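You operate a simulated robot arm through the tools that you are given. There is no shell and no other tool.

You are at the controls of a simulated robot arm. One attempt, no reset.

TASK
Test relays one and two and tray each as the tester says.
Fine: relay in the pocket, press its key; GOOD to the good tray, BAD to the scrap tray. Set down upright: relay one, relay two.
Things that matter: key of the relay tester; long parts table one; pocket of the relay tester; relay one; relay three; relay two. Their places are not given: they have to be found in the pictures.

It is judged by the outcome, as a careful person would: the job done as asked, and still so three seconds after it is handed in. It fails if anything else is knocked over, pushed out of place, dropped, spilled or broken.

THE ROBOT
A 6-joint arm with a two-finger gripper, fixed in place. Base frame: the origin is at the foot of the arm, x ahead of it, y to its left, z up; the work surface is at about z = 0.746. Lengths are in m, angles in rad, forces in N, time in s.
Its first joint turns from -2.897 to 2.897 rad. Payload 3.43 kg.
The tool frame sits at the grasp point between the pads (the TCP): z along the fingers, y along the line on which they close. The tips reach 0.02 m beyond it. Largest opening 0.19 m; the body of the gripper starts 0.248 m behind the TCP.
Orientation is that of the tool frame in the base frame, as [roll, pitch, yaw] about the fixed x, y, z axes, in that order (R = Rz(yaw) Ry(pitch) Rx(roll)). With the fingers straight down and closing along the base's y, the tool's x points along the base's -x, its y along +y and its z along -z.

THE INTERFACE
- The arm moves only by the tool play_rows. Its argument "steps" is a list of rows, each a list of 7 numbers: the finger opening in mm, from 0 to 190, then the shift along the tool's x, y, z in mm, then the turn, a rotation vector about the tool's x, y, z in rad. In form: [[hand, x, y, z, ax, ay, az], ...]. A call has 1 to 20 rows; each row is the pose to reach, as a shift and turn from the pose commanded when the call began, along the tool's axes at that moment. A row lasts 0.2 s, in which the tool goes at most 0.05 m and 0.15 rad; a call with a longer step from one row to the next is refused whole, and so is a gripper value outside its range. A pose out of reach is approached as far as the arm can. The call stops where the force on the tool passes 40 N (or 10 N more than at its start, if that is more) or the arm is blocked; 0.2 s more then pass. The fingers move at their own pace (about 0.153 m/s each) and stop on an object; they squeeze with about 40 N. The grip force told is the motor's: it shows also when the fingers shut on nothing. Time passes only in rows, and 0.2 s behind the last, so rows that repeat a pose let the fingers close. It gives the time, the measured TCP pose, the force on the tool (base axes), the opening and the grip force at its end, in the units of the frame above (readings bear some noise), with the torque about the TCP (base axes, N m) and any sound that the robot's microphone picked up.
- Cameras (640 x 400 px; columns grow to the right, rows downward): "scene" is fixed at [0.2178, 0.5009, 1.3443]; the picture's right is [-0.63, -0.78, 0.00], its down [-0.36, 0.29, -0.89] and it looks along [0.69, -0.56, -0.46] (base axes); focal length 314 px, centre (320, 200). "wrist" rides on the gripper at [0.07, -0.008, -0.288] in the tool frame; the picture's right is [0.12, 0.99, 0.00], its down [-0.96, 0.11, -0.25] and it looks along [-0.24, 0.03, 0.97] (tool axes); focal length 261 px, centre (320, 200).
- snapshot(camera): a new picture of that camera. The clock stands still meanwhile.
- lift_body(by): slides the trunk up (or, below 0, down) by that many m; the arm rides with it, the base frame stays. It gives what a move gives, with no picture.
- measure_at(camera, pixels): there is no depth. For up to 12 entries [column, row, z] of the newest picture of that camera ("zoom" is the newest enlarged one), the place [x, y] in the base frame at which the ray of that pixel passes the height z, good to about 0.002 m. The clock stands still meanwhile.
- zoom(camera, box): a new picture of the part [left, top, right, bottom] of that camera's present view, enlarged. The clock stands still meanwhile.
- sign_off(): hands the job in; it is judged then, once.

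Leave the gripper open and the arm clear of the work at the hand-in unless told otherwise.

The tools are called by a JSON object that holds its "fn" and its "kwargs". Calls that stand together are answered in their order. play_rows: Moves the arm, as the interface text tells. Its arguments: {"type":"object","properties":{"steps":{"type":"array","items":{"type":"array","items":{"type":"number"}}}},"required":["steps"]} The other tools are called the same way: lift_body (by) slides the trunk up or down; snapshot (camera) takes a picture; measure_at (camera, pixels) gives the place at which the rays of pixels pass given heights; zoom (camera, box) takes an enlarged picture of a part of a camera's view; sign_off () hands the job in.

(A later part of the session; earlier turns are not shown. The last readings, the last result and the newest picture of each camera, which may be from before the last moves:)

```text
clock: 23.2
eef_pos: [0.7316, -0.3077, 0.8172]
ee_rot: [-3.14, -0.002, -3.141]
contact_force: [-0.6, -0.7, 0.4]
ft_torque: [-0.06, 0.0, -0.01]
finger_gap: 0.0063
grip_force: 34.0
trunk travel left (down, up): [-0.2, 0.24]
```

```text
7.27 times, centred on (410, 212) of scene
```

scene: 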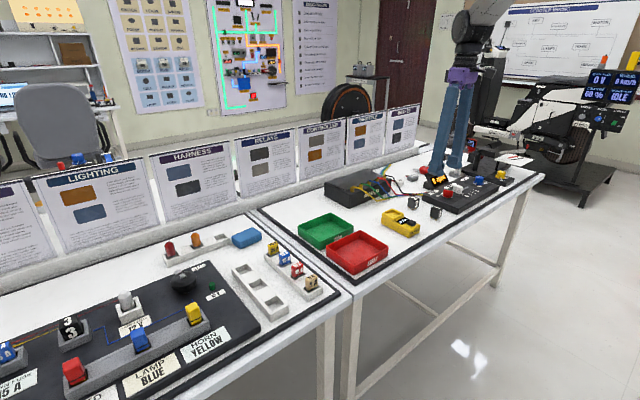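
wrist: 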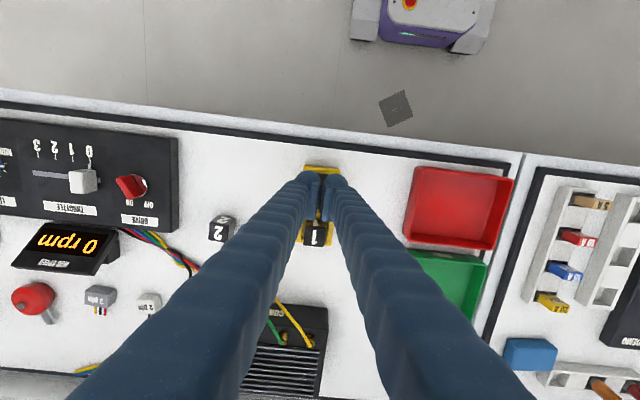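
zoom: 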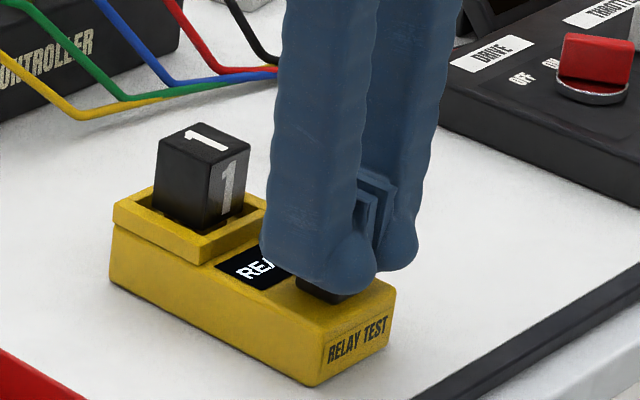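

The opening reads 6.3 mm although the force is tiny, so the tips seem to be spreading on the key's top. I'll look before going further.

{"fn": "zoom", "kwargs": {"camera": "wrist", "box": [290, 150, 350, 230]}}

{"fn": "zoom", "kwargs": {"camera": "scene", "box": [400, 200, 430, 235]}}

```text
5.00 times, centred on (320, 190) of wrist
```

zoom: 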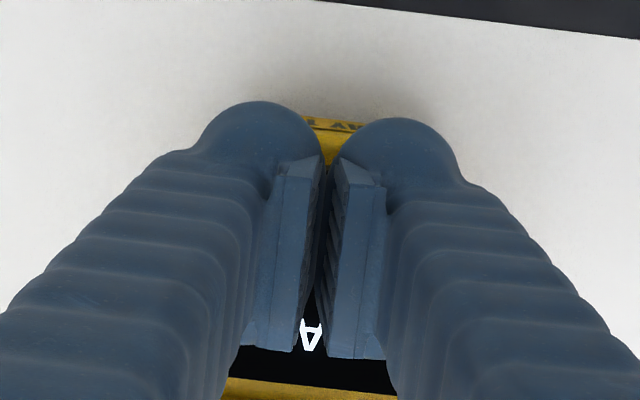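

```text
11.43 times, centred on (415, 218) of scene
```

zoom: 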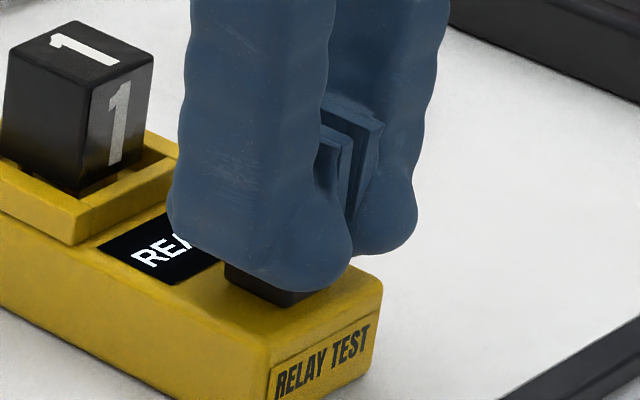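

The two rounded tips straddle the key's top edges, so they spread instead of pressing it. I'll back off gently, opening slightly while rising, and press with the left finger alone.

{"fn": "play_rows", "kwargs": {"steps": [[8, 0, 0, -3, 0, 0, 0], [10, 0, 0, -8, 0, 0, 0], [30, 0, 0, -25, 0, 0, 0], [80, 0, 0, -60, 0, 0, 0], [80, 0, 0, -60, 0, 0, 0]]}}

{"fn": "zoom", "kwargs": {"camera": "scene", "box": [380, 185, 440, 240]}}

{"fn": "zoom", "kwargs": {"camera": "wrist", "box": [260, 130, 380, 250]}}

```text
clock: 24.4
eef_pos: [0.7287, -0.3065, 0.8801]
ee_rot: [-3.14, -0.001, -3.141]
contact_force: [-0.4, -0.3, 0.5]
ft_torque: [-0.02, -0.04, -0.02]
finger_gap: 0.0799
grip_force: 0.0
trunk travel left (down, up): [-0.2, 0.24]
```

```text
7.27 times, centred on (410, 212) of scene
```

zoom: 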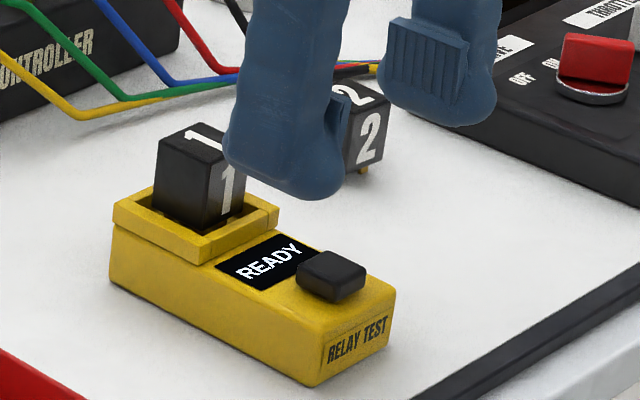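

```text
3.33 times, centred on (320, 190) of wrist
```

zoom: 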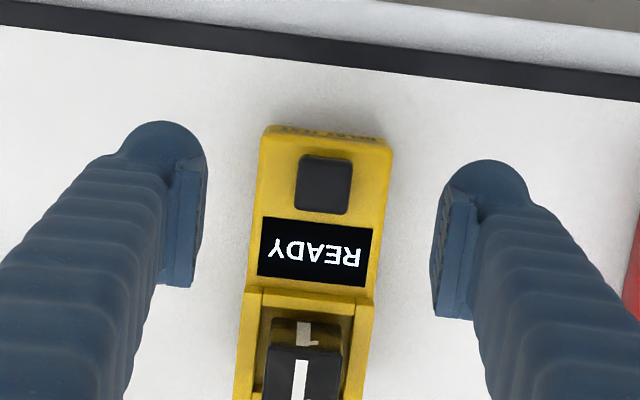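

The tester hasn't moved and still reads READY. I'll measure the key again from this clear view.

{"fn": "measure_at", "kwargs": {"camera": "zoom", "pixels": [[301, 155, 0.8], [352, 159, 0.8], [347, 214, 0.8], [295, 208, 0.8], [201, 285, 0.86], [436, 315, 0.86], [205, 165, 0.86], [262, 128, 0.785], [392, 143, 0.785]]}}

```text
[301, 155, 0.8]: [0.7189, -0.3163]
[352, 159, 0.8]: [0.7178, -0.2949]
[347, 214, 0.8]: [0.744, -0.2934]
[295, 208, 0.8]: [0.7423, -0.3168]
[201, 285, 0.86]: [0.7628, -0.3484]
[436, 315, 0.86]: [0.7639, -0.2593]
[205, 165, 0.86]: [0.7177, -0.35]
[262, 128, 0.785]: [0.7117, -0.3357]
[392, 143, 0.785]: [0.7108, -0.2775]
```

The key centre is at about (0.731,-0.305) and it's about 23–25 mm wide. I'll shift 50 mm to -y so the left finger's tip is over it, then lower to about 10 mm above.

{"fn": "play_rows", "kwargs": {"steps": [[80, 0, -25, 0, 0, 0, 0], [80, 0, -50, 0, 0, 0, 0], [80, 0, -50, 20, 0, 0, 0], [80, 0, -50, 40, 0, 0, 0], [80, 0, -50, 50, 0, 0, 0], [80, 0, -50, 50, 0, 0, 0]]}}

{"fn": "zoom", "kwargs": {"camera": "scene", "box": [380, 185, 440, 240]}}

{"fn": "zoom", "kwargs": {"camera": "wrist", "box": [270, 130, 420, 250]}}

```text
clock: 25.8
eef_pos: [0.7288, -0.3575, 0.8275]
ee_rot: [3.14, -0.001, -3.141]
contact_force: [0.3, -0.6, 0.2]
ft_torque: [0.02, -0.01, 0.01]
finger_gap: 0.0802
grip_force: 0.1
trunk travel left (down, up): [-0.2, 0.24]
```

```text
7.27 times, centred on (410, 212) of scene
```

zoom: 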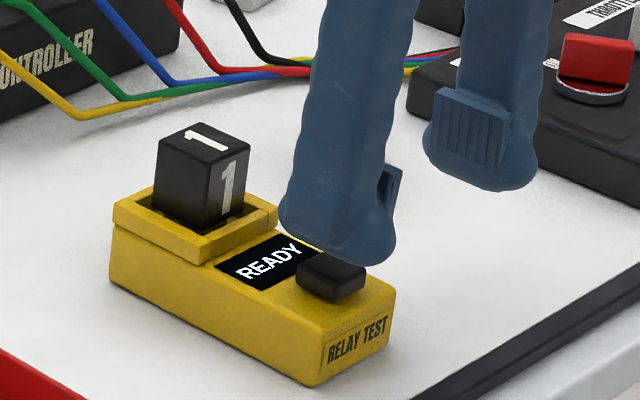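

```text
3.33 times, centred on (345, 190) of wrist
```

zoom: 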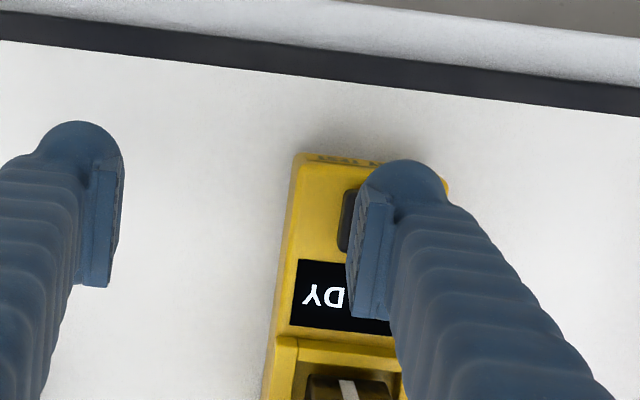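

The finger tip is centred over the key and its other side is clear. I'll go down in small steps and watch the force.

{"fn": "play_rows", "kwargs": {"steps": [[80, 0, 0, 2, 0, 0, 0], [80, 0, 0, 4, 0, 0, 0], [80, 0, 0, 6, 0, 0, 0]]}}

{"fn": "play_rows", "kwargs": {"steps": [[80, 0, 0, 1, 0, 0, 0], [80, 0, 0, 2, 0, 0, 0]]}}

{"fn": "play_rows", "kwargs": {"steps": [[80, 0, 0, 1, 0, 0, 0], [80, 0, 0, 2, 0, 0, 0]]}}

{"fn": "zoom", "kwargs": {"camera": "scene", "box": [380, 185, 440, 240]}}

```text
clock: 26.6
eef_pos: [0.7307, -0.3571, 0.8223]
ee_rot: [-3.142, -0.001, -3.141]
contact_force: [-0.1, 0.2, -1.1]
ft_torque: [-0.02, -0.01, 0.01]
finger_gap: 0.0799
grip_force: 0.1
trunk travel left (down, up): [-0.2, 0.24]
```

```text
clock: 27.2
eef_pos: [0.7298, -0.3575, 0.8204]
ee_rot: [3.141, -0.002, -3.142]
contact_force: [0.4, 0.8, 0.7]
ft_torque: [0.03, 0.03, 0.03]
finger_gap: 0.08
grip_force: 0.1
trunk travel left (down, up): [-0.2, 0.24]
```

```text
clock: 27.8
eef_pos: [0.7305, -0.3566, 0.8192]
ee_rot: [3.141, -0.002, -3.141]
contact_force: [-0.3, -0.1, 0.1]
ft_torque: [0.02, 0.03, 0.0]
finger_gap: 0.08
grip_force: 0.1
trunk travel left (down, up): [-0.2, 0.24]
```

```text
7.27 times, centred on (410, 212) of scene
```

zoom: 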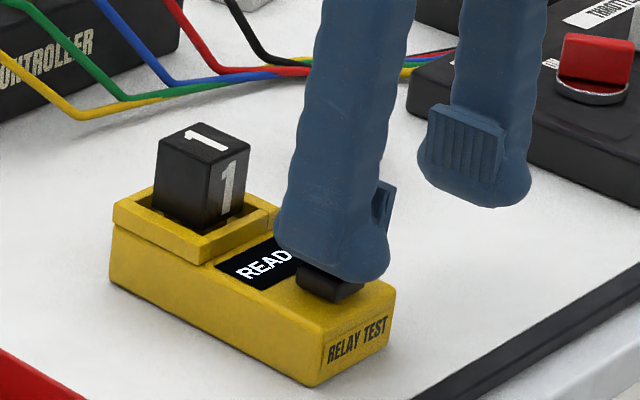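

The finger is almost at the key top with no force yet. I'll continue in 1 mm steps.

{"fn": "play_rows", "kwargs": {"steps": [[80, 0, 0, 1, 0, 0, 0], [80, 0, 0, 2, 0, 0, 0]]}}

{"fn": "play_rows", "kwargs": {"steps": [[80, 0, 0, 1, 0, 0, 0], [80, 0, 0, 1, 0, 0, 0]]}}

{"fn": "zoom", "kwargs": {"camera": "scene", "box": [380, 185, 440, 240]}}

```text
clock: 28.4
eef_pos: [0.731, -0.3578, 0.8176]
ee_rot: [-3.141, -0.002, 3.141]
contact_force: [0.5, 0.4, 0.5]
ft_torque: [0.04, 0.01, -0.03]
finger_gap: 0.0802
grip_force: 0.2
trunk travel left (down, up): [-0.2, 0.24]
```

```text
clock: 29.0
eef_pos: [0.7311, -0.3571, 0.8179]
ee_rot: [-3.14, -0.001, 3.141]
contact_force: [0.8, 0.1, 1.5]
ft_torque: [0.03, 0.02, -0.05]
finger_gap: 0.0801
grip_force: 0.2
trunk travel left (down, up): [-0.2, 0.24]
```

```text
7.27 times, centred on (410, 212) of scene
```

zoom: 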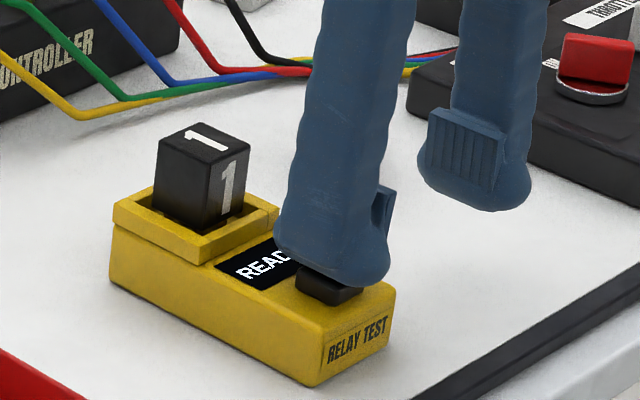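

Contact is starting (1.5 N) with TCP near 0.817. I'll press a further 1–2 mm at a time.

{"fn": "play_rows", "kwargs": {"steps": [[80, 0, 0, 1, 0, 0, 0], [80, 0, 0, 1, 0, 0, 0]]}}

{"fn": "play_rows", "kwargs": {"steps": [[80, 0, 0, 1, 0, 0, 0], [80, 0, 0, 1, 0, 0, 0]]}}

{"fn": "zoom", "kwargs": {"camera": "scene", "box": [380, 185, 440, 240]}}

```text
clock: 29.6
eef_pos: [0.73, -0.3583, 0.8143]
ee_rot: [-3.142, -0.002, 3.141]
contact_force: [-0.6, 0.4, 1.9]
ft_torque: [0.12, 0.01, 0.0]
finger_gap: 0.0805
grip_force: 0.7
trunk travel left (down, up): [-0.2, 0.24]
heard: click
```

```text
clock: 30.2
eef_pos: [0.7314, -0.3578, 0.8127]
ee_rot: [3.14, 0.0, 3.141]
contact_force: [1.3, 0.1, 2.6]
ft_torque: [0.12, -0.01, -0.07]
finger_gap: 0.0799
grip_force: 0.1
trunk travel left (down, up): [-0.2, 0.24]
```

```text
7.27 times, centred on (410, 212) of scene
```

zoom: 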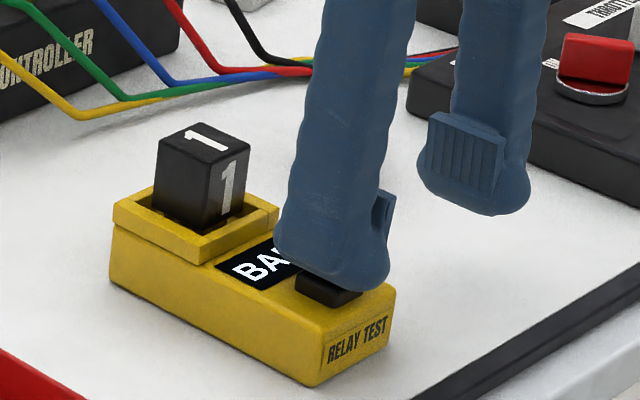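

A click was heard and the display now begins "BA…". I'll release the key, rise clear and read the whole display.

{"fn": "play_rows", "kwargs": {"steps": [[80, 0, 0, -5, 0, 0, 0], [80, 0, 0, -20, 0, 0, 0], [80, 0, 0, -60, 0, 0, 0], [80, 0, 0, -100, 0, 0, 0], [80, 0, 0, -100, 0, 0, 0]]}}

{"fn": "zoom", "kwargs": {"camera": "scene", "box": [380, 185, 440, 240]}}

{"fn": "snapshot", "kwargs": {"camera": "wrist"}}

```text
clock: 31.4
eef_pos: [0.7311, -0.3559, 0.9145]
ee_rot: [3.141, -0.002, 3.141]
contact_force: [1.0, -0.3, -0.4]
ft_torque: [-0.03, -0.02, -0.01]
finger_gap: 0.0799
grip_force: 0.1
trunk travel left (down, up): [-0.2, 0.24]
```

```text
7.27 times, centred on (410, 212) of scene
```

zoom: 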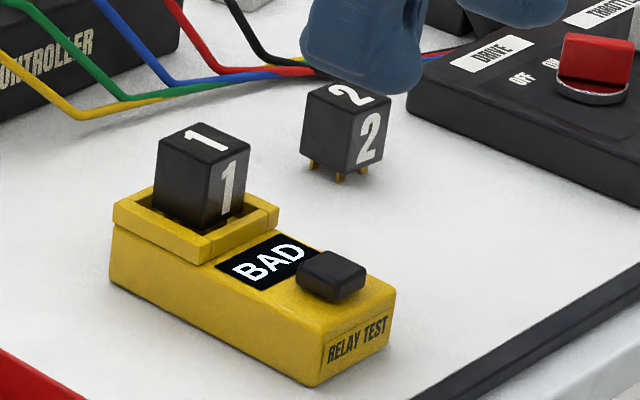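

```text
taken
```

wrist: 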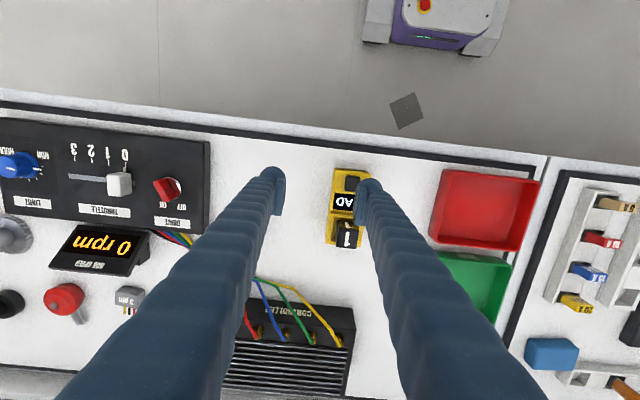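

Relay 1 reads BAD, so it goes in the red scrap tray. I'll zoom and measure both trays.

{"fn": "zoom", "kwargs": {"camera": "wrist", "box": [410, 150, 560, 330]}}

{"fn": "zoom", "kwargs": {"camera": "scene", "box": [290, 205, 395, 280]}}

```text
2.22 times, centred on (485, 240) of wrist
```

zoom: 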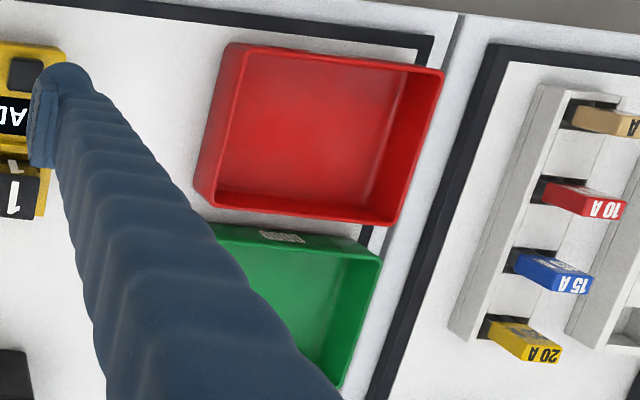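

```text
5.33 times, centred on (342, 242) of scene
```

zoom: 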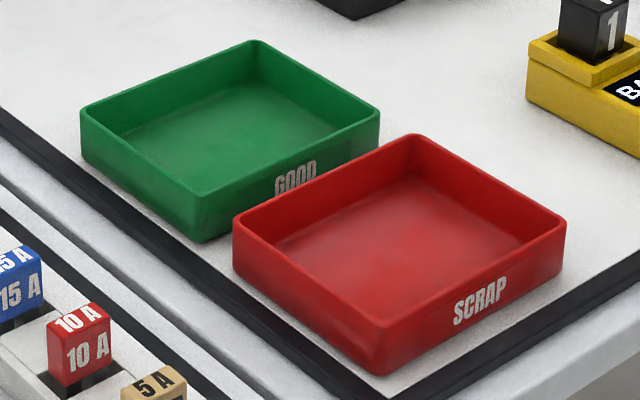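

I'll measure the rim and base corners of the red tray in this scene zoom at a few heights.

{"fn": "measure_at", "kwargs": {"camera": "zoom", "pixels": [[235, 232, 0.776], [413, 134, 0.776], [566, 219, 0.776], [378, 324, 0.776], [235, 276, 0.746], [380, 374, 0.746], [562, 272, 0.746], [81, 110, 0.776], [256, 41, 0.776], [381, 107, 0.776], [204, 201, 0.776], [206, 242, 0.746]]}}

{"fn": "zoom", "kwargs": {"camera": "wrist", "box": [410, 150, 560, 330]}}

{"fn": "measure_at", "kwargs": {"camera": "zoom", "pixels": [[230, 43, 0.776], [443, 72, 0.776], [396, 225, 0.776], [196, 190, 0.776], [250, 55, 0.75], [400, 78, 0.75], [370, 205, 0.75], [222, 185, 0.75], [381, 262, 0.776], [340, 388, 0.776]]}}

```text
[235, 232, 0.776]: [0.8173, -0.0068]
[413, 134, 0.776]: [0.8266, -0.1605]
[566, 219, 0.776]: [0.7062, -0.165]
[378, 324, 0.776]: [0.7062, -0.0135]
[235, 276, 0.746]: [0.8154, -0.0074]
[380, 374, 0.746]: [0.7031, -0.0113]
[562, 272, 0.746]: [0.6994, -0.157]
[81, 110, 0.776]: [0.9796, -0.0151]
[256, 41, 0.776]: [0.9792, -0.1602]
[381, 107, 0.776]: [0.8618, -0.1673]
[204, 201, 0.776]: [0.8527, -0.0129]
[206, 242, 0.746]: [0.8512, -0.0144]
```

```text
2.22 times, centred on (485, 240) of wrist
```

zoom: 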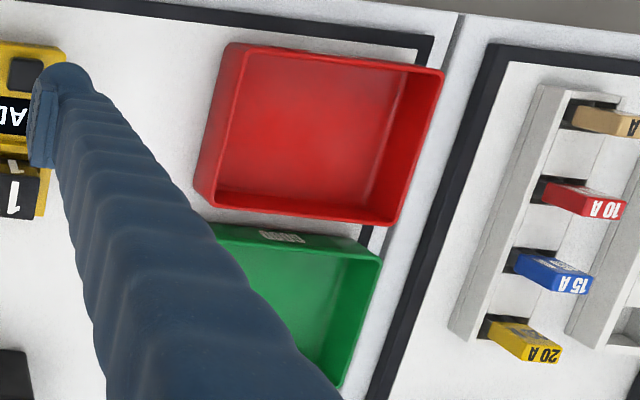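

```text
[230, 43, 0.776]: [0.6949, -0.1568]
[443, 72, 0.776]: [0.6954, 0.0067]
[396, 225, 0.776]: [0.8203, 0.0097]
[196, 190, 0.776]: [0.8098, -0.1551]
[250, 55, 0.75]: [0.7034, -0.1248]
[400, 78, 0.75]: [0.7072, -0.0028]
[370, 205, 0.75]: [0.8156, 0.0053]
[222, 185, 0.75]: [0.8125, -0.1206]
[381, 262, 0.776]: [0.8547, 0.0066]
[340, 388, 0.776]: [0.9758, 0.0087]
```

The red tray rim is at z≈0.785, with the interior spanning about x 0.70–0.806 and y -0.151 to -0.008. I'll go back over relay 1 in the pocket and check alignment before descending.

{"fn": "play_rows", "kwargs": {"steps": [[70, -25, 17, 0, 0, 0, 0], [60, -52, 35, 0, 0, 0, 0], [60, -77, 52, 0, 0, 0, 0], [60, -77, 52, 20, 0, 0, 0], [60, -77, 52, 20, 0, 0, 0]]}}

{"fn": "zoom", "kwargs": {"camera": "wrist", "box": [270, 130, 370, 250]}}

```text
clock: 32.6
eef_pos: [0.8091, -0.3075, 0.8946]
ee_rot: [-3.141, 0.0, 3.139]
contact_force: [-0.1, -0.1, -0.3]
ft_torque: [0.03, 0.0, -0.02]
finger_gap: 0.0601
grip_force: 0.1
trunk travel left (down, up): [-0.2, 0.24]
```

```text
3.33 times, centred on (320, 190) of wrist
```

zoom: 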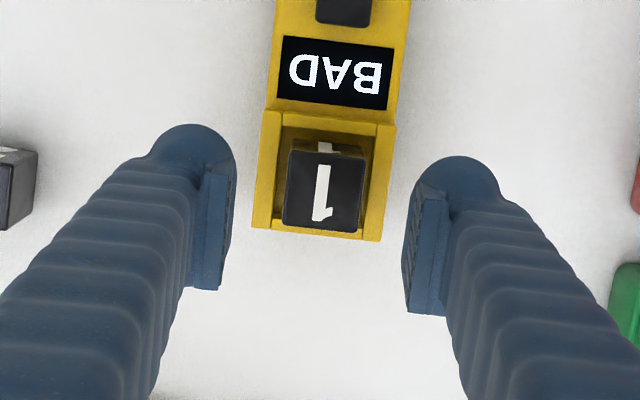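

{"fn": "measure_at", "kwargs": {"camera": "zoom", "pixels": [[291, 150, 0.83], [366, 156, 0.83], [359, 234, 0.83], [283, 225, 0.83], [262, 111, 0.798], [394, 126, 0.798], [380, 241, 0.798], [250, 228, 0.798]]}}

```text
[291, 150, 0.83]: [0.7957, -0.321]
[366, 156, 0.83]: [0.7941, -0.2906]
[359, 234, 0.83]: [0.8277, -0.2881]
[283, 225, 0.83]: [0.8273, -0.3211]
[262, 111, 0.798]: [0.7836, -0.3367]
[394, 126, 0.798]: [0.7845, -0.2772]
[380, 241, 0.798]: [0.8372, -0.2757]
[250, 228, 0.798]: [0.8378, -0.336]
```

Relay 1 is centred at (0.811,-0.305), in line with the hand. I'll descend to TCP z≈0.828 and close on it.

{"fn": "play_rows", "kwargs": {"steps": [[60, -1, 0, 25, 0, 0, 0], [60, -1, 0, 45, 0, 0, 0], [60, -1, 0, 58, 0, 0, 0], [60, -1, 0, 65, 0, 0, 0], [60, -1, 0, 65, 0, 0, 0], [45, -1, 0, 65, 0, 0, 0], [38, -1, 0, 65, 0, 0, 0], [34, -1, 0, 65, 0, 0, 0], [28, -1, 0, 65, 0, 0, 0], [20, -1, 0, 65, 0, 0, 0], [20, -1, 0, 65, 0, 0, 0]]}}

{"fn": "zoom", "kwargs": {"camera": "scene", "box": [380, 185, 440, 240]}}

{"fn": "zoom", "kwargs": {"camera": "wrist", "box": [270, 130, 370, 250]}}

```text
clock: 35.0
eef_pos: [0.8099, -0.3041, 0.8291]
ee_rot: [3.141, -0.001, -3.14]
contact_force: [0.6, -0.4, -0.7]
ft_torque: [0.01, 0.02, 0.01]
finger_gap: 0.0304
grip_force: 39.9
trunk travel left (down, up): [-0.2, 0.24]
```

```text
7.27 times, centred on (410, 212) of scene
```

zoom: 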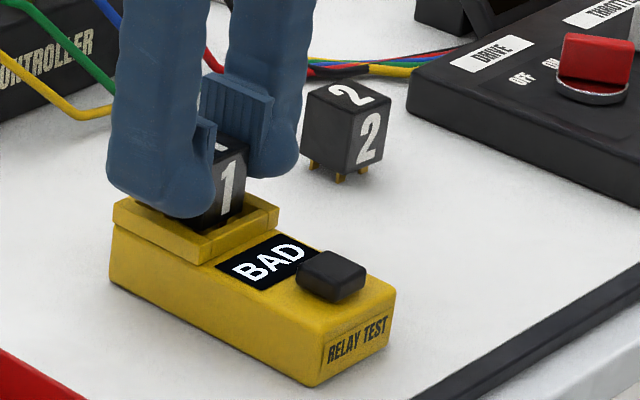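

```text
3.33 times, centred on (320, 190) of wrist
```

zoom: 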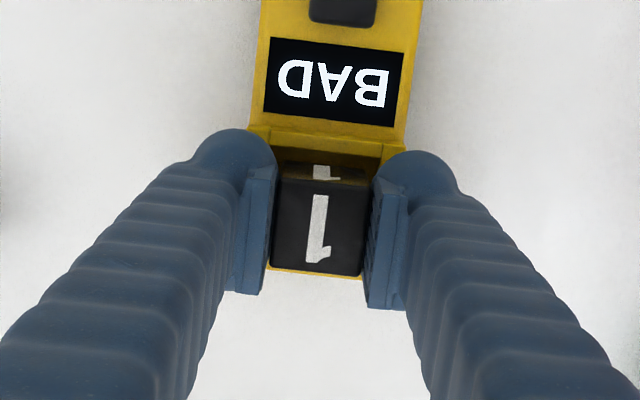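

I have a firm grip at 30.4 mm. I'll lift 75 mm straight up and check.

{"fn": "play_rows", "kwargs": {"steps": [[20, 0, 0, -5, 0, 0, 0], [20, 0, 0, -20, 0, 0, 0], [20, 0, 0, -45, 0, 0, 0], [20, 0, 0, -75, 0, 0, 0], [20, 0, 0, -75, 0, 0, 0]]}}

{"fn": "zoom", "kwargs": {"camera": "scene", "box": [370, 165, 450, 240]}}

```text
clock: 36.2
eef_pos: [0.8084, -0.3068, 0.9035]
ee_rot: [-3.141, -0.004, -3.141]
contact_force: [1.0, 0.3, -0.6]
ft_torque: [-0.04, -0.01, 0.01]
finger_gap: 0.0304
grip_force: 40.0
trunk travel left (down, up): [-0.2, 0.24]
```

```text
5.33 times, centred on (410, 202) of scene
```

zoom: 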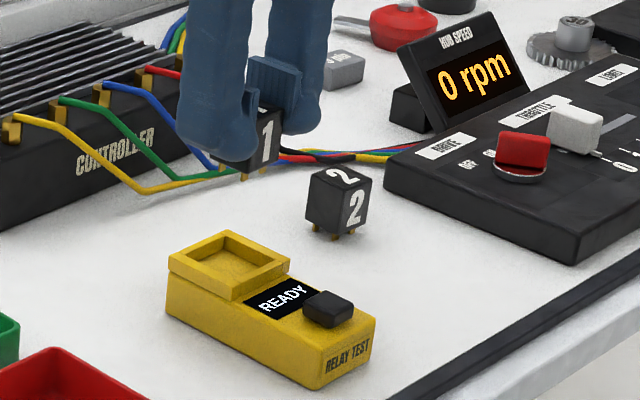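

The relay is out of the pocket cleanly, and the tester is back to READY. I'll carry relay 1 to over the red tray at this height.

{"fn": "play_rows", "kwargs": {"steps": [[20, 8, 20, 0, 0, 0, 0], [20, 20, 55, 0, 0, 0, 0], [20, 33, 95, 0, 0, 0, 0], [20, 46, 137, 0, 0, 0, 0], [20, 58, 178, 0, 0, 0, 0], [20, 67, 208, 0, 0, 0, 0], [20, 73, 226, 0, 0, 0, 0], [20, 73, 226, 0, 0, 0, 0]]}}

{"fn": "snapshot", "kwargs": {"camera": "wrist"}}

{"fn": "zoom", "kwargs": {"camera": "scene", "box": [280, 160, 430, 290]}}

```text
clock: 38.0
eef_pos: [0.7339, -0.0793, 0.905]
ee_rot: [-3.141, 0.0, 3.14]
contact_force: [0.1, 0.9, -1.1]
ft_torque: [-0.04, 0.03, -0.03]
finger_gap: 0.0306
grip_force: 39.7
trunk travel left (down, up): [-0.2, 0.24]
```

```text
taken
```

wrist: 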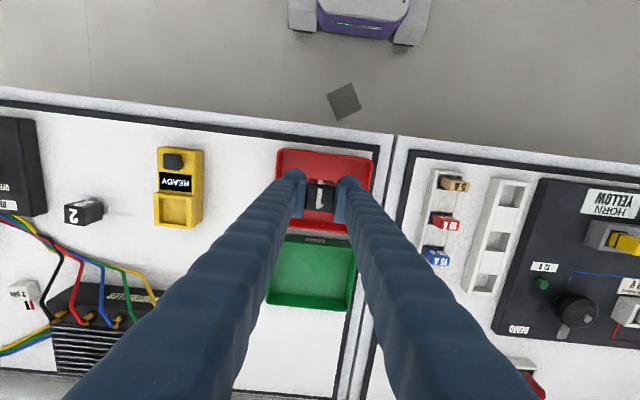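

```text
3.08 times, centred on (355, 225) of scene
```

zoom: 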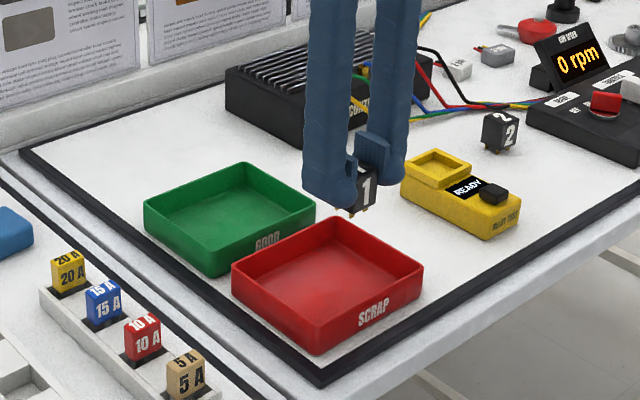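

The relay is over the red tray. I'll check alignment with a closer wrist zoom.

{"fn": "zoom", "kwargs": {"camera": "wrist", "box": [260, 130, 390, 250]}}

{"fn": "measure_at", "kwargs": {"camera": "zoom", "pixels": [[66, 64, 0.785], [375, 90, 0.785], [380, 105, 0.785], [54, 270, 0.785], [190, 180, 0.905], [260, 280, 0.905]]}}

```text
3.33 times, centred on (325, 190) of wrist
```

zoom: 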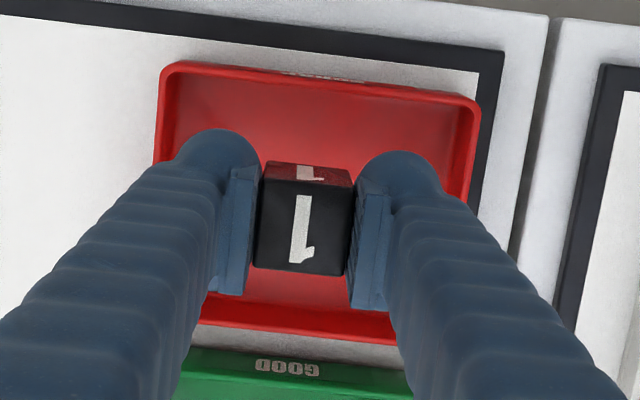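

```text
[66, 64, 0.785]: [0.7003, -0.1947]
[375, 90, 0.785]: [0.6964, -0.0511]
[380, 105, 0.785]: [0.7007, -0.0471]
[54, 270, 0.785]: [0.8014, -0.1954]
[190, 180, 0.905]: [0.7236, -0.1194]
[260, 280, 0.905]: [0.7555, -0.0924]
```

{"fn": "measure_at", "kwargs": {"camera": "zoom", "pixels": [[163, 66, 0.785], [479, 102, 0.785], [395, 340, 0.785], [200, 322, 0.785], [175, 78, 0.785], [465, 110, 0.785], [258, 185, 0.906], [354, 190, 0.906], [346, 276, 0.906], [253, 266, 0.906]]}}

```text
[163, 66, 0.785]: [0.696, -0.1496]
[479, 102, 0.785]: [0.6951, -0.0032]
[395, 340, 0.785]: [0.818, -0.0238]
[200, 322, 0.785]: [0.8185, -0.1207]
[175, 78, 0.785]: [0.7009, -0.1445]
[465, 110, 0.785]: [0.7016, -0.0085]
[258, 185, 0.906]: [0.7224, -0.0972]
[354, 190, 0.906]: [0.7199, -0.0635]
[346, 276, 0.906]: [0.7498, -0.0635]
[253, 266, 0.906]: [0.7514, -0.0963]
```

The tray interior spans x 0.701–0.812 and y -0.145 to -0.008, so the relay at (0.736,-0.080) has room on all sides. I'll shift +3 mm in y and descend 88 mm, staying above the tray floor.

{"fn": "play_rows", "kwargs": {"steps": [[20, 0, 3, 15, 0, 0, 0], [20, 0, 3, 40, 0, 0, 0], [20, 0, 3, 62, 0, 0, 0], [20, 0, 3, 78, 0, 0, 0], [20, 0, 3, 88, 0, 0, 0], [20, 0, 3, 88, 0, 0, 0]]}}

{"fn": "zoom", "kwargs": {"camera": "scene", "box": [310, 205, 400, 285]}}

{"fn": "zoom", "kwargs": {"camera": "wrist", "box": [250, 130, 400, 250]}}

```text
clock: 39.4
eef_pos: [0.7358, -0.0769, 0.8146]
ee_rot: [-3.141, -0.003, 3.141]
contact_force: [-0.5, 0.4, -0.4]
ft_torque: [-0.02, 0.01, 0.0]
finger_gap: 0.0301
grip_force: 39.9
trunk travel left (down, up): [-0.2, 0.24]
```

```text
5.00 times, centred on (355, 245) of scene
```

zoom: 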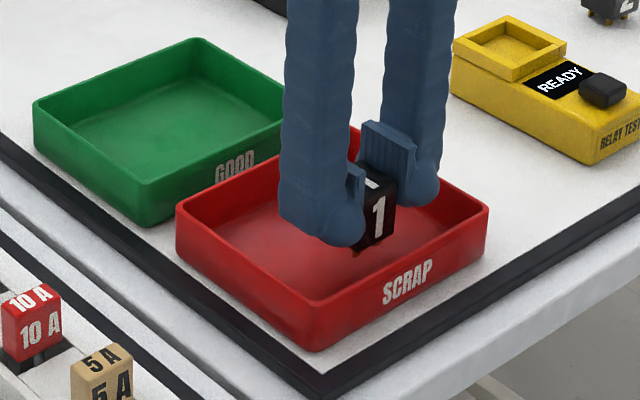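

```text
3.33 times, centred on (325, 190) of wrist
```

zoom: 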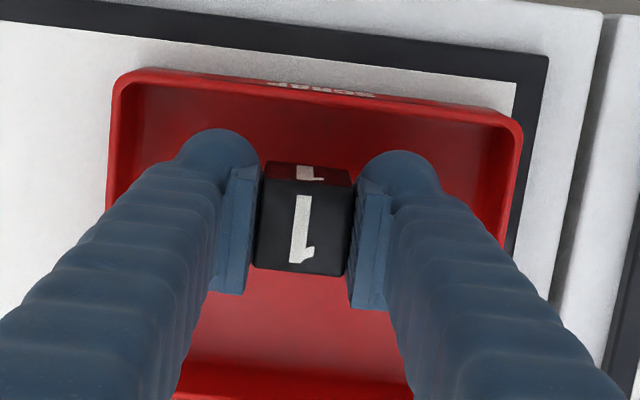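

The relay is inside the tray with clear walls all round and no contact yet. I'll lower it in small steps.

{"fn": "play_rows", "kwargs": {"steps": [[20, 0, 0, 3, 0, 0, 0], [20, 0, 0, 6, 0, 0, 0], [20, 0, 0, 8, 0, 0, 0]]}}

{"fn": "play_rows", "kwargs": {"steps": [[20, 0, 0, 1, 0, 0, 0], [20, 0, 0, 2, 0, 0, 0]]}}

{"fn": "play_rows", "kwargs": {"steps": [[20, 0, 0, 1, 0, 0, 0], [20, 0, 0, 2, 0, 0, 0]]}}

{"fn": "zoom", "kwargs": {"camera": "scene", "box": [340, 215, 390, 265]}}

```text
clock: 40.2
eef_pos: [0.735, -0.0773, 0.8069]
ee_rot: [3.141, 0.0, 3.141]
contact_force: [0.1, 1.2, -1.0]
ft_torque: [-0.01, 0.02, -0.03]
finger_gap: 0.0307
grip_force: 40.2
trunk travel left (down, up): [-0.2, 0.24]
```

```text
clock: 40.8
eef_pos: [0.7362, -0.0763, 0.8046]
ee_rot: [-3.14, -0.003, -3.141]
contact_force: [-0.1, -0.1, 0.4]
ft_torque: [0.0, 0.0, -0.01]
finger_gap: 0.0305
grip_force: 39.8
trunk travel left (down, up): [-0.2, 0.24]
```

```text
clock: 41.4
eef_pos: [0.7361, -0.0768, 0.8032]
ee_rot: [3.142, -0.002, -3.141]
contact_force: [-0.5, 0.1, -0.8]
ft_torque: [0.03, 0.04, 0.01]
finger_gap: 0.0302
grip_force: 40.1
trunk travel left (down, up): [-0.2, 0.24]
```

```text
8.00 times, centred on (365, 240) of scene
```

zoom: 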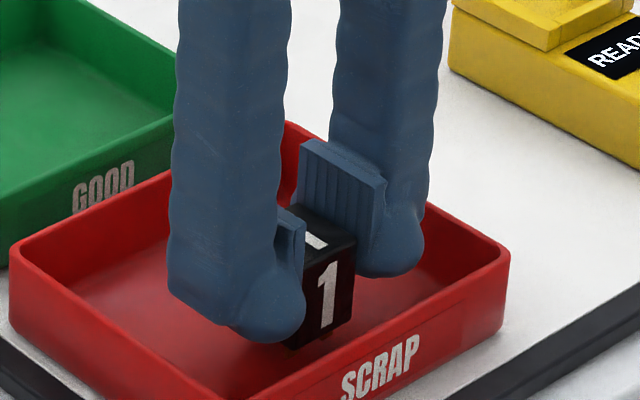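

No contact yet, so I'll continue 1 mm at a time.

{"fn": "play_rows", "kwargs": {"steps": [[20, 0, 0, 1, 0, 0, 0], [20, 0, 0, 2, 0, 0, 0]]}}

{"fn": "play_rows", "kwargs": {"steps": [[20, 0, 0, 1, 0, 0, 0], [20, 0, 0, 1, 0, 0, 0]]}}

{"fn": "play_rows", "kwargs": {"steps": [[20, 0, 0, 1, 0, 0, 0], [20, 0, 0, 1, 0, 0, 0]]}}

```text
clock: 42.0
eef_pos: [0.7354, -0.0759, 0.8005]
ee_rot: [3.141, -0.002, 3.141]
contact_force: [0.5, 0.5, -0.6]
ft_torque: [0.01, 0.0, 0.02]
finger_gap: 0.0306
grip_force: 40.3
trunk travel left (down, up): [-0.2, 0.24]
```

```text
clock: 42.6
eef_pos: [0.736, -0.0751, 0.801]
ee_rot: [-3.141, -0.003, -3.141]
contact_force: [-0.7, 0.0, -0.8]
ft_torque: [0.02, 0.01, -0.04]
finger_gap: 0.0304
grip_force: 40.2
trunk travel left (down, up): [-0.2, 0.24]
```

```text
clock: 43.2
eef_pos: [0.7351, -0.0754, 0.7994]
ee_rot: [3.142, 0.0, -3.142]
contact_force: [-1.1, 1.4, 3.6]
ft_torque: [0.1, 0.04, 0.03]
finger_gap: 0.0307
grip_force: 39.9
trunk travel left (down, up): [-0.2, 0.24]
```

The upward force of 3.6 N shows the relay is on the tray floor. I'll open the fingers slowly to 52 mm.

{"fn": "play_rows", "kwargs": {"steps": [[29, 0, 0, 0, 0, 0, 0], [33, 0, 0, 0, 0, 0, 0], [38, 0, 0, 0, 0, 0, 0], [52, 0, 0, 0, 0, 0, 0], [52, 0, 0, 0, 0, 0, 0]]}}

{"fn": "zoom", "kwargs": {"camera": "scene", "box": [330, 205, 400, 275]}}

{"fn": "zoom", "kwargs": {"camera": "wrist", "box": [250, 130, 400, 250]}}

```text
clock: 44.4
eef_pos: [0.7344, -0.0749, 0.7989]
ee_rot: [-3.141, -0.001, -3.14]
contact_force: [-1.2, 0.5, 0.1]
ft_torque: [0.0, -0.04, -0.03]
finger_gap: 0.0522
grip_force: 0.0
trunk travel left (down, up): [-0.2, 0.24]
```

```text
5.71 times, centred on (365, 240) of scene
```

zoom: 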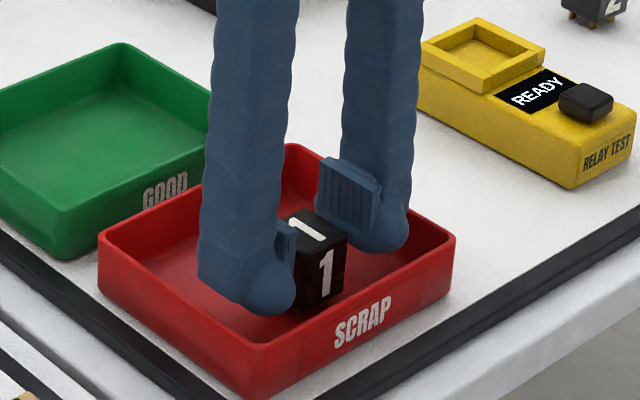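

```text
3.33 times, centred on (325, 190) of wrist
```

zoom: 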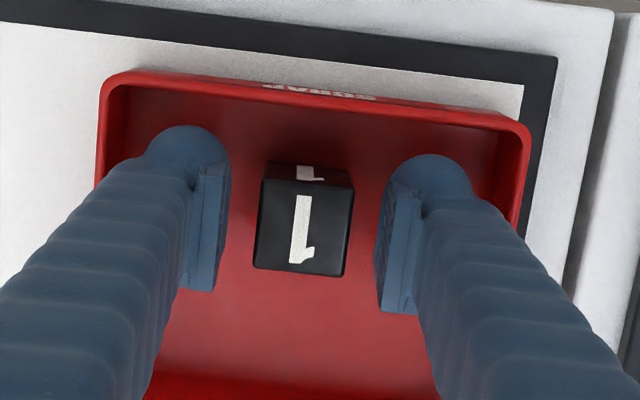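

Relay 1 stands upright in the scrap tray. I'll rise straight up 110 mm.

{"fn": "play_rows", "kwargs": {"steps": [[52, 0, 0, -10, 0, 0, 0], [52, 0, 0, -40, 0, 0, 0], [52, 0, 0, -80, 0, 0, 0], [52, 0, 0, -115, 0, 0, 0], [60, -10, -38, -120, 0, 0, 0], [60, -20, -77, -120, 0, 0, 0], [60, -30, -115, -120, 0, 0, 0], [60, -40, -154, -120, 0, 0, 0], [60, -50, -193, -120, 0, 0, 0], [60, -60, -231, -120, 0, 0, 0], [60, -70, -270, -120, 0, 0, 0], [60, -80, -308, -120, 0, 0, 0], [60, -90, -347, -120, 0, 0, 0], [60, -100, -385, -120, 0, 0, 0], [60, -100, -385, -120, 0, 0, 0]]}}

{"fn": "snapshot", "kwargs": {"camera": "scene"}}

{"fn": "zoom", "kwargs": {"camera": "wrist", "box": [260, 130, 380, 250]}}

```text
clock: 47.6
eef_pos: [0.8353, -0.463, 0.92]
ee_rot: [-3.141, -0.001, -3.141]
contact_force: [-0.2, -0.9, 0.0]
ft_torque: [0.15, -0.03, -0.02]
finger_gap: 0.0599
grip_force: 0.0
trunk travel left (down, up): [-0.2, 0.24]
```

```text
taken
```

scene: 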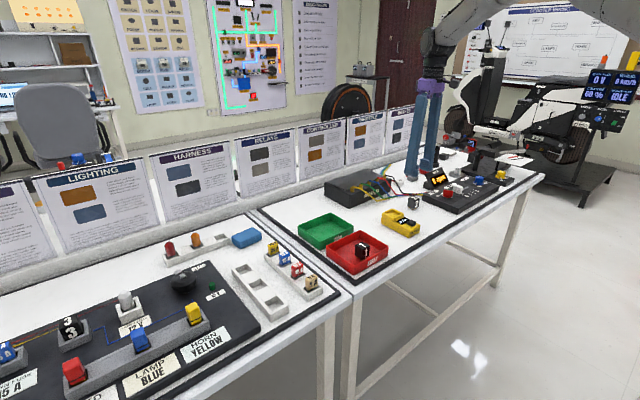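

```text
3.33 times, centred on (320, 190) of wrist
```

zoom: 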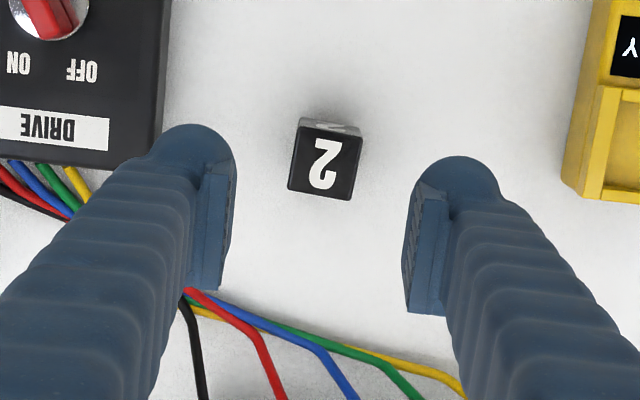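

Relay 2 is below the hand. I'll measure its top corners and the nearest wires and panel edge, to check finger clearance.

{"fn": "measure_at", "kwargs": {"camera": "zoom", "pixels": [[299, 128, 0.798], [364, 137, 0.798], [352, 200, 0.798], [288, 190, 0.798], [188, 288, 0.75], [192, 306, 0.75], [215, 318, 0.75], [165, 120, 0.765], [80, 180, 0.75], [330, 350, 0.755], [250, 330, 0.75]]}}

{"fn": "zoom", "kwargs": {"camera": "scene", "box": [370, 150, 470, 230]}}

```text
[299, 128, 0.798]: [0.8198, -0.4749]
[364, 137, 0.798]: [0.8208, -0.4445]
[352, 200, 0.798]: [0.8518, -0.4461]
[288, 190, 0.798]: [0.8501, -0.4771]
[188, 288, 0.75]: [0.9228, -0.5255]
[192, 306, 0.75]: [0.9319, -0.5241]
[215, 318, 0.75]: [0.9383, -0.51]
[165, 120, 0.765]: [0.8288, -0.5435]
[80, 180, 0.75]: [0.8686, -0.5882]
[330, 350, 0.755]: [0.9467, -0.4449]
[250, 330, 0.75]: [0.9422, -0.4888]
```

```text
5.00 times, centred on (420, 190) of scene
```

zoom: 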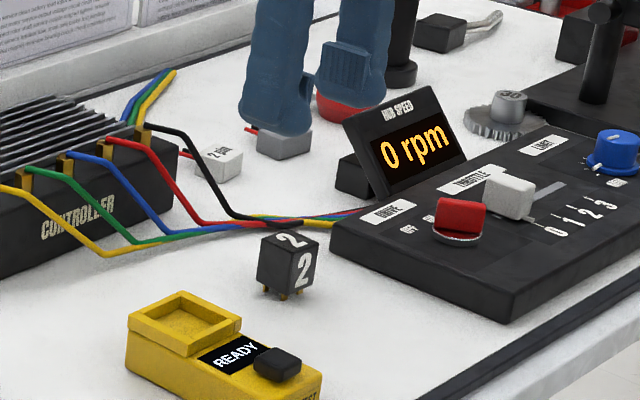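

Relay 2 is centred at (0.8356,-0.461), right under the hand. The wires (x>0.92) and panel edge (y≈-0.543) are clear of the fingers. I'll descend to TCP z≈0.796 and close slowly.

{"fn": "play_rows", "kwargs": {"steps": [[60, 0, 0, 40, 0, 0, 0], [60, 0, 0, 75, 0, 0, 0], [60, 0, 0, 100, 0, 0, 0], [60, 0, 0, 116, 0, 0, 0], [60, 0, 0, 124, 0, 0, 0], [60, 0, 0, 124, 0, 0, 0]]}}

{"fn": "zoom", "kwargs": {"camera": "wrist", "box": [260, 130, 380, 250]}}

{"fn": "zoom", "kwargs": {"camera": "scene", "box": [370, 150, 470, 230]}}

```text
clock: 49.0
eef_pos: [0.8356, -0.4631, 0.7953]
ee_rot: [3.141, -0.001, 3.141]
contact_force: [-0.9, 0.4, 0.8]
ft_torque: [0.0, 0.02, 0.03]
finger_gap: 0.0602
grip_force: 0.1
trunk travel left (down, up): [-0.2, 0.24]
```

```text
3.33 times, centred on (320, 190) of wrist
```

zoom: 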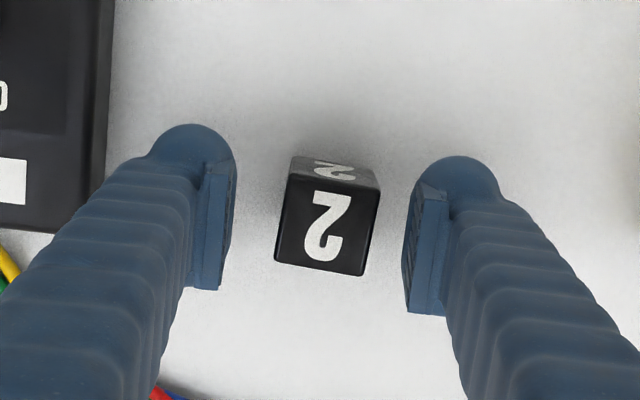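

```text
5.00 times, centred on (420, 190) of scene
```

zoom: 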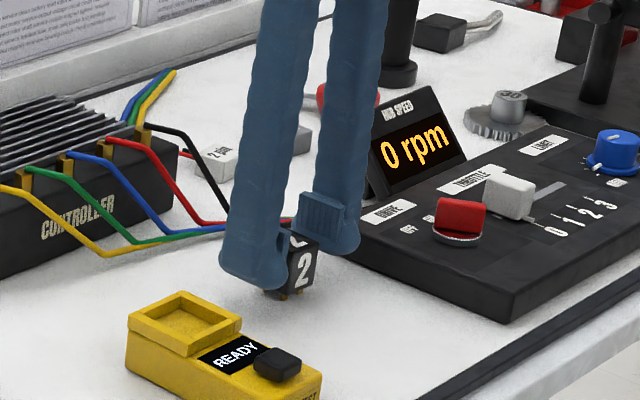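

Relay 2 sits between the fingers, slightly nearer the +y one. I'll shift +1.5 mm in y and close in stages.

{"fn": "play_rows", "kwargs": {"steps": [[52, 0, 1.5, 0, 0, 0, 0], [45, 0, 1.5, 0, 0, 0, 0], [38, 0, 1.5, 0, 0, 0, 0], [34, 0, 1.5, 0, 0, 0, 0], [28, 0, 1.5, 0, 0, 0, 0], [20, 0, 1.5, 0, 0, 0, 0], [20, 0, 1.5, 0, 0, 0, 0]]}}

{"fn": "zoom", "kwargs": {"camera": "wrist", "box": [260, 130, 380, 250]}}

```text
clock: 50.6
eef_pos: [0.835, -0.4604, 0.7958]
ee_rot: [3.141, -0.003, 3.141]
contact_force: [0.8, 0.8, 0.4]
ft_torque: [0.02, -0.01, -0.04]
finger_gap: 0.0306
grip_force: 40.1
trunk travel left (down, up): [-0.2, 0.24]
```

```text
3.33 times, centred on (320, 190) of wrist
```

zoom: 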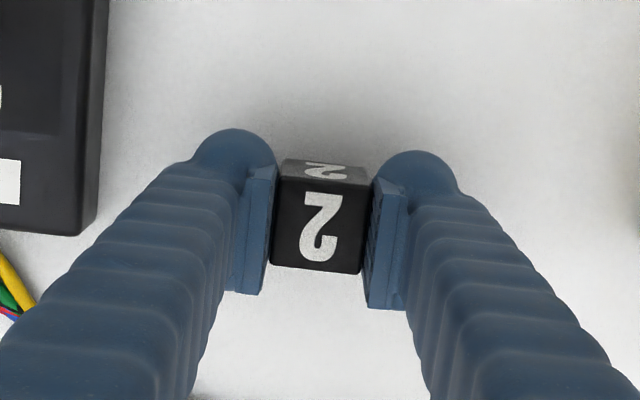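

I'm gripping relay 2 at 30.6 mm. I'll lift 88 mm and carry it to over the pocket.

{"fn": "play_rows", "kwargs": {"steps": [[20, 0, 0, -5, 0, 0, 0], [20, 0, 0, -25, 0, 0, 0], [20, 0, 0, -58, 0, 0, 0], [20, 0, 0, -88, 0, 0, 0], [20, 3, 20, -88, 0, 0, 0], [20, 9, 55, -88, 0, 0, 0], [20, 16, 97, -88, 0, 0, 0], [20, 22, 135, -88, 0, 0, 0], [20, 25, 155, -88, 0, 0, 0], [20, 25, 155, -88, 0, 0, 0]]}}

{"fn": "zoom", "kwargs": {"camera": "wrist", "box": [280, 130, 370, 220]}}

```text
clock: 52.8
eef_pos: [0.8086, -0.3024, 0.8828]
ee_rot: [3.141, -0.001, 3.14]
contact_force: [0.1, 0.3, -1.7]
ft_torque: [-0.02, 0.02, 0.06]
finger_gap: 0.0306
grip_force: 40.0
trunk travel left (down, up): [-0.2, 0.24]
```

```text
4.44 times, centred on (325, 175) of wrist
```

zoom: 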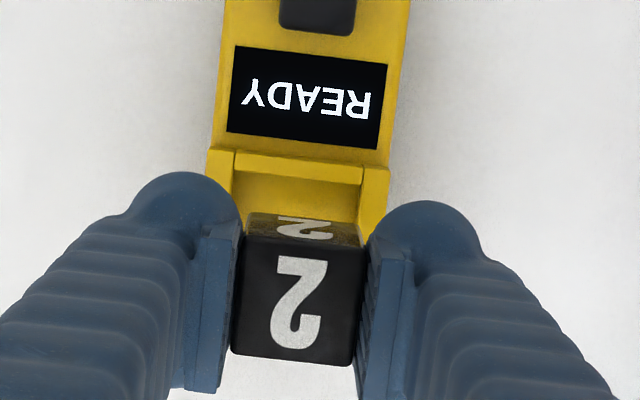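

{"fn": "measure_at", "kwargs": {"camera": "zoom", "pixels": [[208, 149, 0.798], [390, 168, 0.798], [234, 170, 0.798], [362, 184, 0.798], [240, 237, 0.886], [366, 249, 0.886], [352, 367, 0.886], [231, 354, 0.886]]}}

```text
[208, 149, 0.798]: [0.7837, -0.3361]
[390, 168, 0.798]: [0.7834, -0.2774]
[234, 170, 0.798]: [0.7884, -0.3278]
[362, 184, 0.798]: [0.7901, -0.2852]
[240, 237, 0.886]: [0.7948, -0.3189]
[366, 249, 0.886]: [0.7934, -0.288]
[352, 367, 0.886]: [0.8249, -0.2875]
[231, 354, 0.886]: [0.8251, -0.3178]
```

The relay centre (0.8096,-0.303) is about 3 mm to +y of the pocket centre (0.8105,-0.3065). I'll correct by -3 mm in y and +1 mm in x and lower 46 mm into the pocket.

{"fn": "play_rows", "kwargs": {"steps": [[20, -1, -3, 8, 0, 0, 0], [20, -1, -3, 20, 0, 0, 0], [20, -1, -3, 30, 0, 0, 0], [20, -1, -3, 36, 0, 0, 0], [20, -1, -3, 41, 0, 0, 0], [20, -1, -3, 46, 0, 0, 0], [20, -1, -3, 46, 0, 0, 0]]}}

{"fn": "zoom", "kwargs": {"camera": "scene", "box": [380, 190, 420, 225]}}

{"fn": "zoom", "kwargs": {"camera": "wrist", "box": [280, 130, 370, 220]}}

```text
clock: 54.4
eef_pos: [0.8106, -0.3081, 0.8373]
ee_rot: [-3.141, -0.002, 3.141]
contact_force: [0.0, 0.0, -0.6]
ft_torque: [0.0, -0.02, -0.04]
finger_gap: 0.0303
grip_force: 39.8
trunk travel left (down, up): [-0.2, 0.24]
```

```text
11.43 times, centred on (400, 208) of scene
```

zoom: 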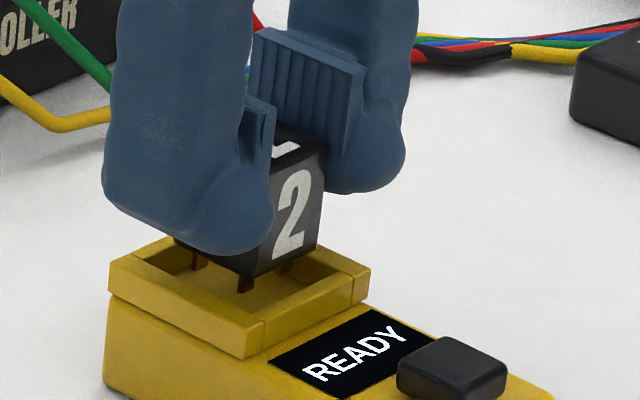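

```text
4.44 times, centred on (325, 175) of wrist
```

zoom: 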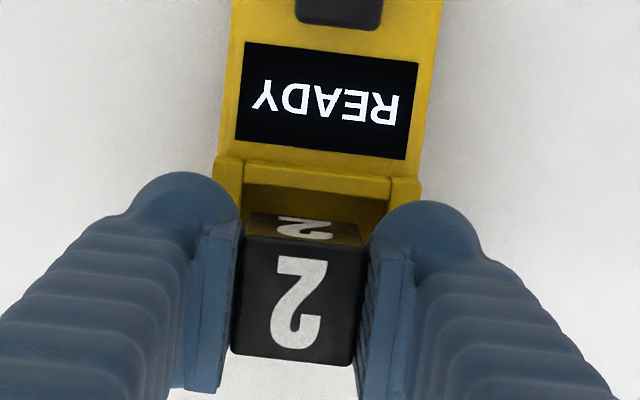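

The pins are in the pocket opening. I'll check the centring numerically at this height.

{"fn": "measure_at", "kwargs": {"camera": "zoom", "pixels": [[217, 157, 0.798], [421, 180, 0.798], [243, 183, 0.798], [390, 199, 0.798], [243, 236, 0.84], [367, 249, 0.84], [353, 367, 0.84], [231, 354, 0.84]]}}

```text
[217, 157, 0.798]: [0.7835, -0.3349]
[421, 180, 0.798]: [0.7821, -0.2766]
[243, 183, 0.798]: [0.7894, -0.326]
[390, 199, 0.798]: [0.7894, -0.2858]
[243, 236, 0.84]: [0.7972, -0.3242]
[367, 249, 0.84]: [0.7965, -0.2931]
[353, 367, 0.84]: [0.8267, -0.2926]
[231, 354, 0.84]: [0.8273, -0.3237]
```

The relay is about 2 mm to -y of centre and about 2 mm far in x. I'll correct by +2 mm in y and -1.5 mm in x, then lower in 1 mm steps.

{"fn": "play_rows", "kwargs": {"steps": [[20, 1.5, 2, 0, 0, 0, 0], [20, 1.5, 2, 2, 0, 0, 0], [20, 1.5, 2, 4, 0, 0, 0], [20, 1.5, 2, 5, 0, 0, 0], [20, 1.5, 2, 6, 0, 0, 0]]}}

{"fn": "play_rows", "kwargs": {"steps": [[20, 0, 0, 1, 0, 0, 0], [20, 0, 0, 2, 0, 0, 0]]}}

{"fn": "play_rows", "kwargs": {"steps": [[20, 0, 0, 1, 0, 0, 0], [20, 0, 0, 1, 0, 0, 0]]}}

{"fn": "play_rows", "kwargs": {"steps": [[20, 0, 0, 1, 0, 0, 0], [20, 0, 0, 1, 0, 0, 0]]}}

```text
clock: 55.6
eef_pos: [0.8092, -0.3062, 0.8312]
ee_rot: [-3.141, -0.002, -3.14]
contact_force: [0.9, -0.2, -1.0]
ft_torque: [0.01, 0.03, 0.05]
finger_gap: 0.0304
grip_force: 40.1
trunk travel left (down, up): [-0.2, 0.24]
```

```text
clock: 56.2
eef_pos: [0.8095, -0.3056, 0.8292]
ee_rot: [3.141, 0.001, -3.14]
contact_force: [-1.1, -0.7, 2.9]
ft_torque: [-0.03, 0.06, 0.0]
finger_gap: 0.0305
grip_force: 39.9
trunk travel left (down, up): [-0.2, 0.24]
```

```text
clock: 56.8
eef_pos: [0.8099, -0.306, 0.8294]
ee_rot: [-3.141, 0.0, 3.141]
contact_force: [-2.9, -0.5, 12.4]
ft_torque: [0.04, 0.19, -0.04]
finger_gap: 0.0306
grip_force: 39.4
trunk travel left (down, up): [-0.2, 0.24]
```

```text
clock: 57.4
eef_pos: [0.8088, -0.3055, 0.8278]
ee_rot: [-3.139, 0.002, -3.141]
contact_force: [2.8, -2.3, 22.9]
ft_torque: [-0.05, 0.06, 0.0]
finger_gap: 0.0303
grip_force: 39.7
trunk travel left (down, up): [-0.2, 0.24]
```

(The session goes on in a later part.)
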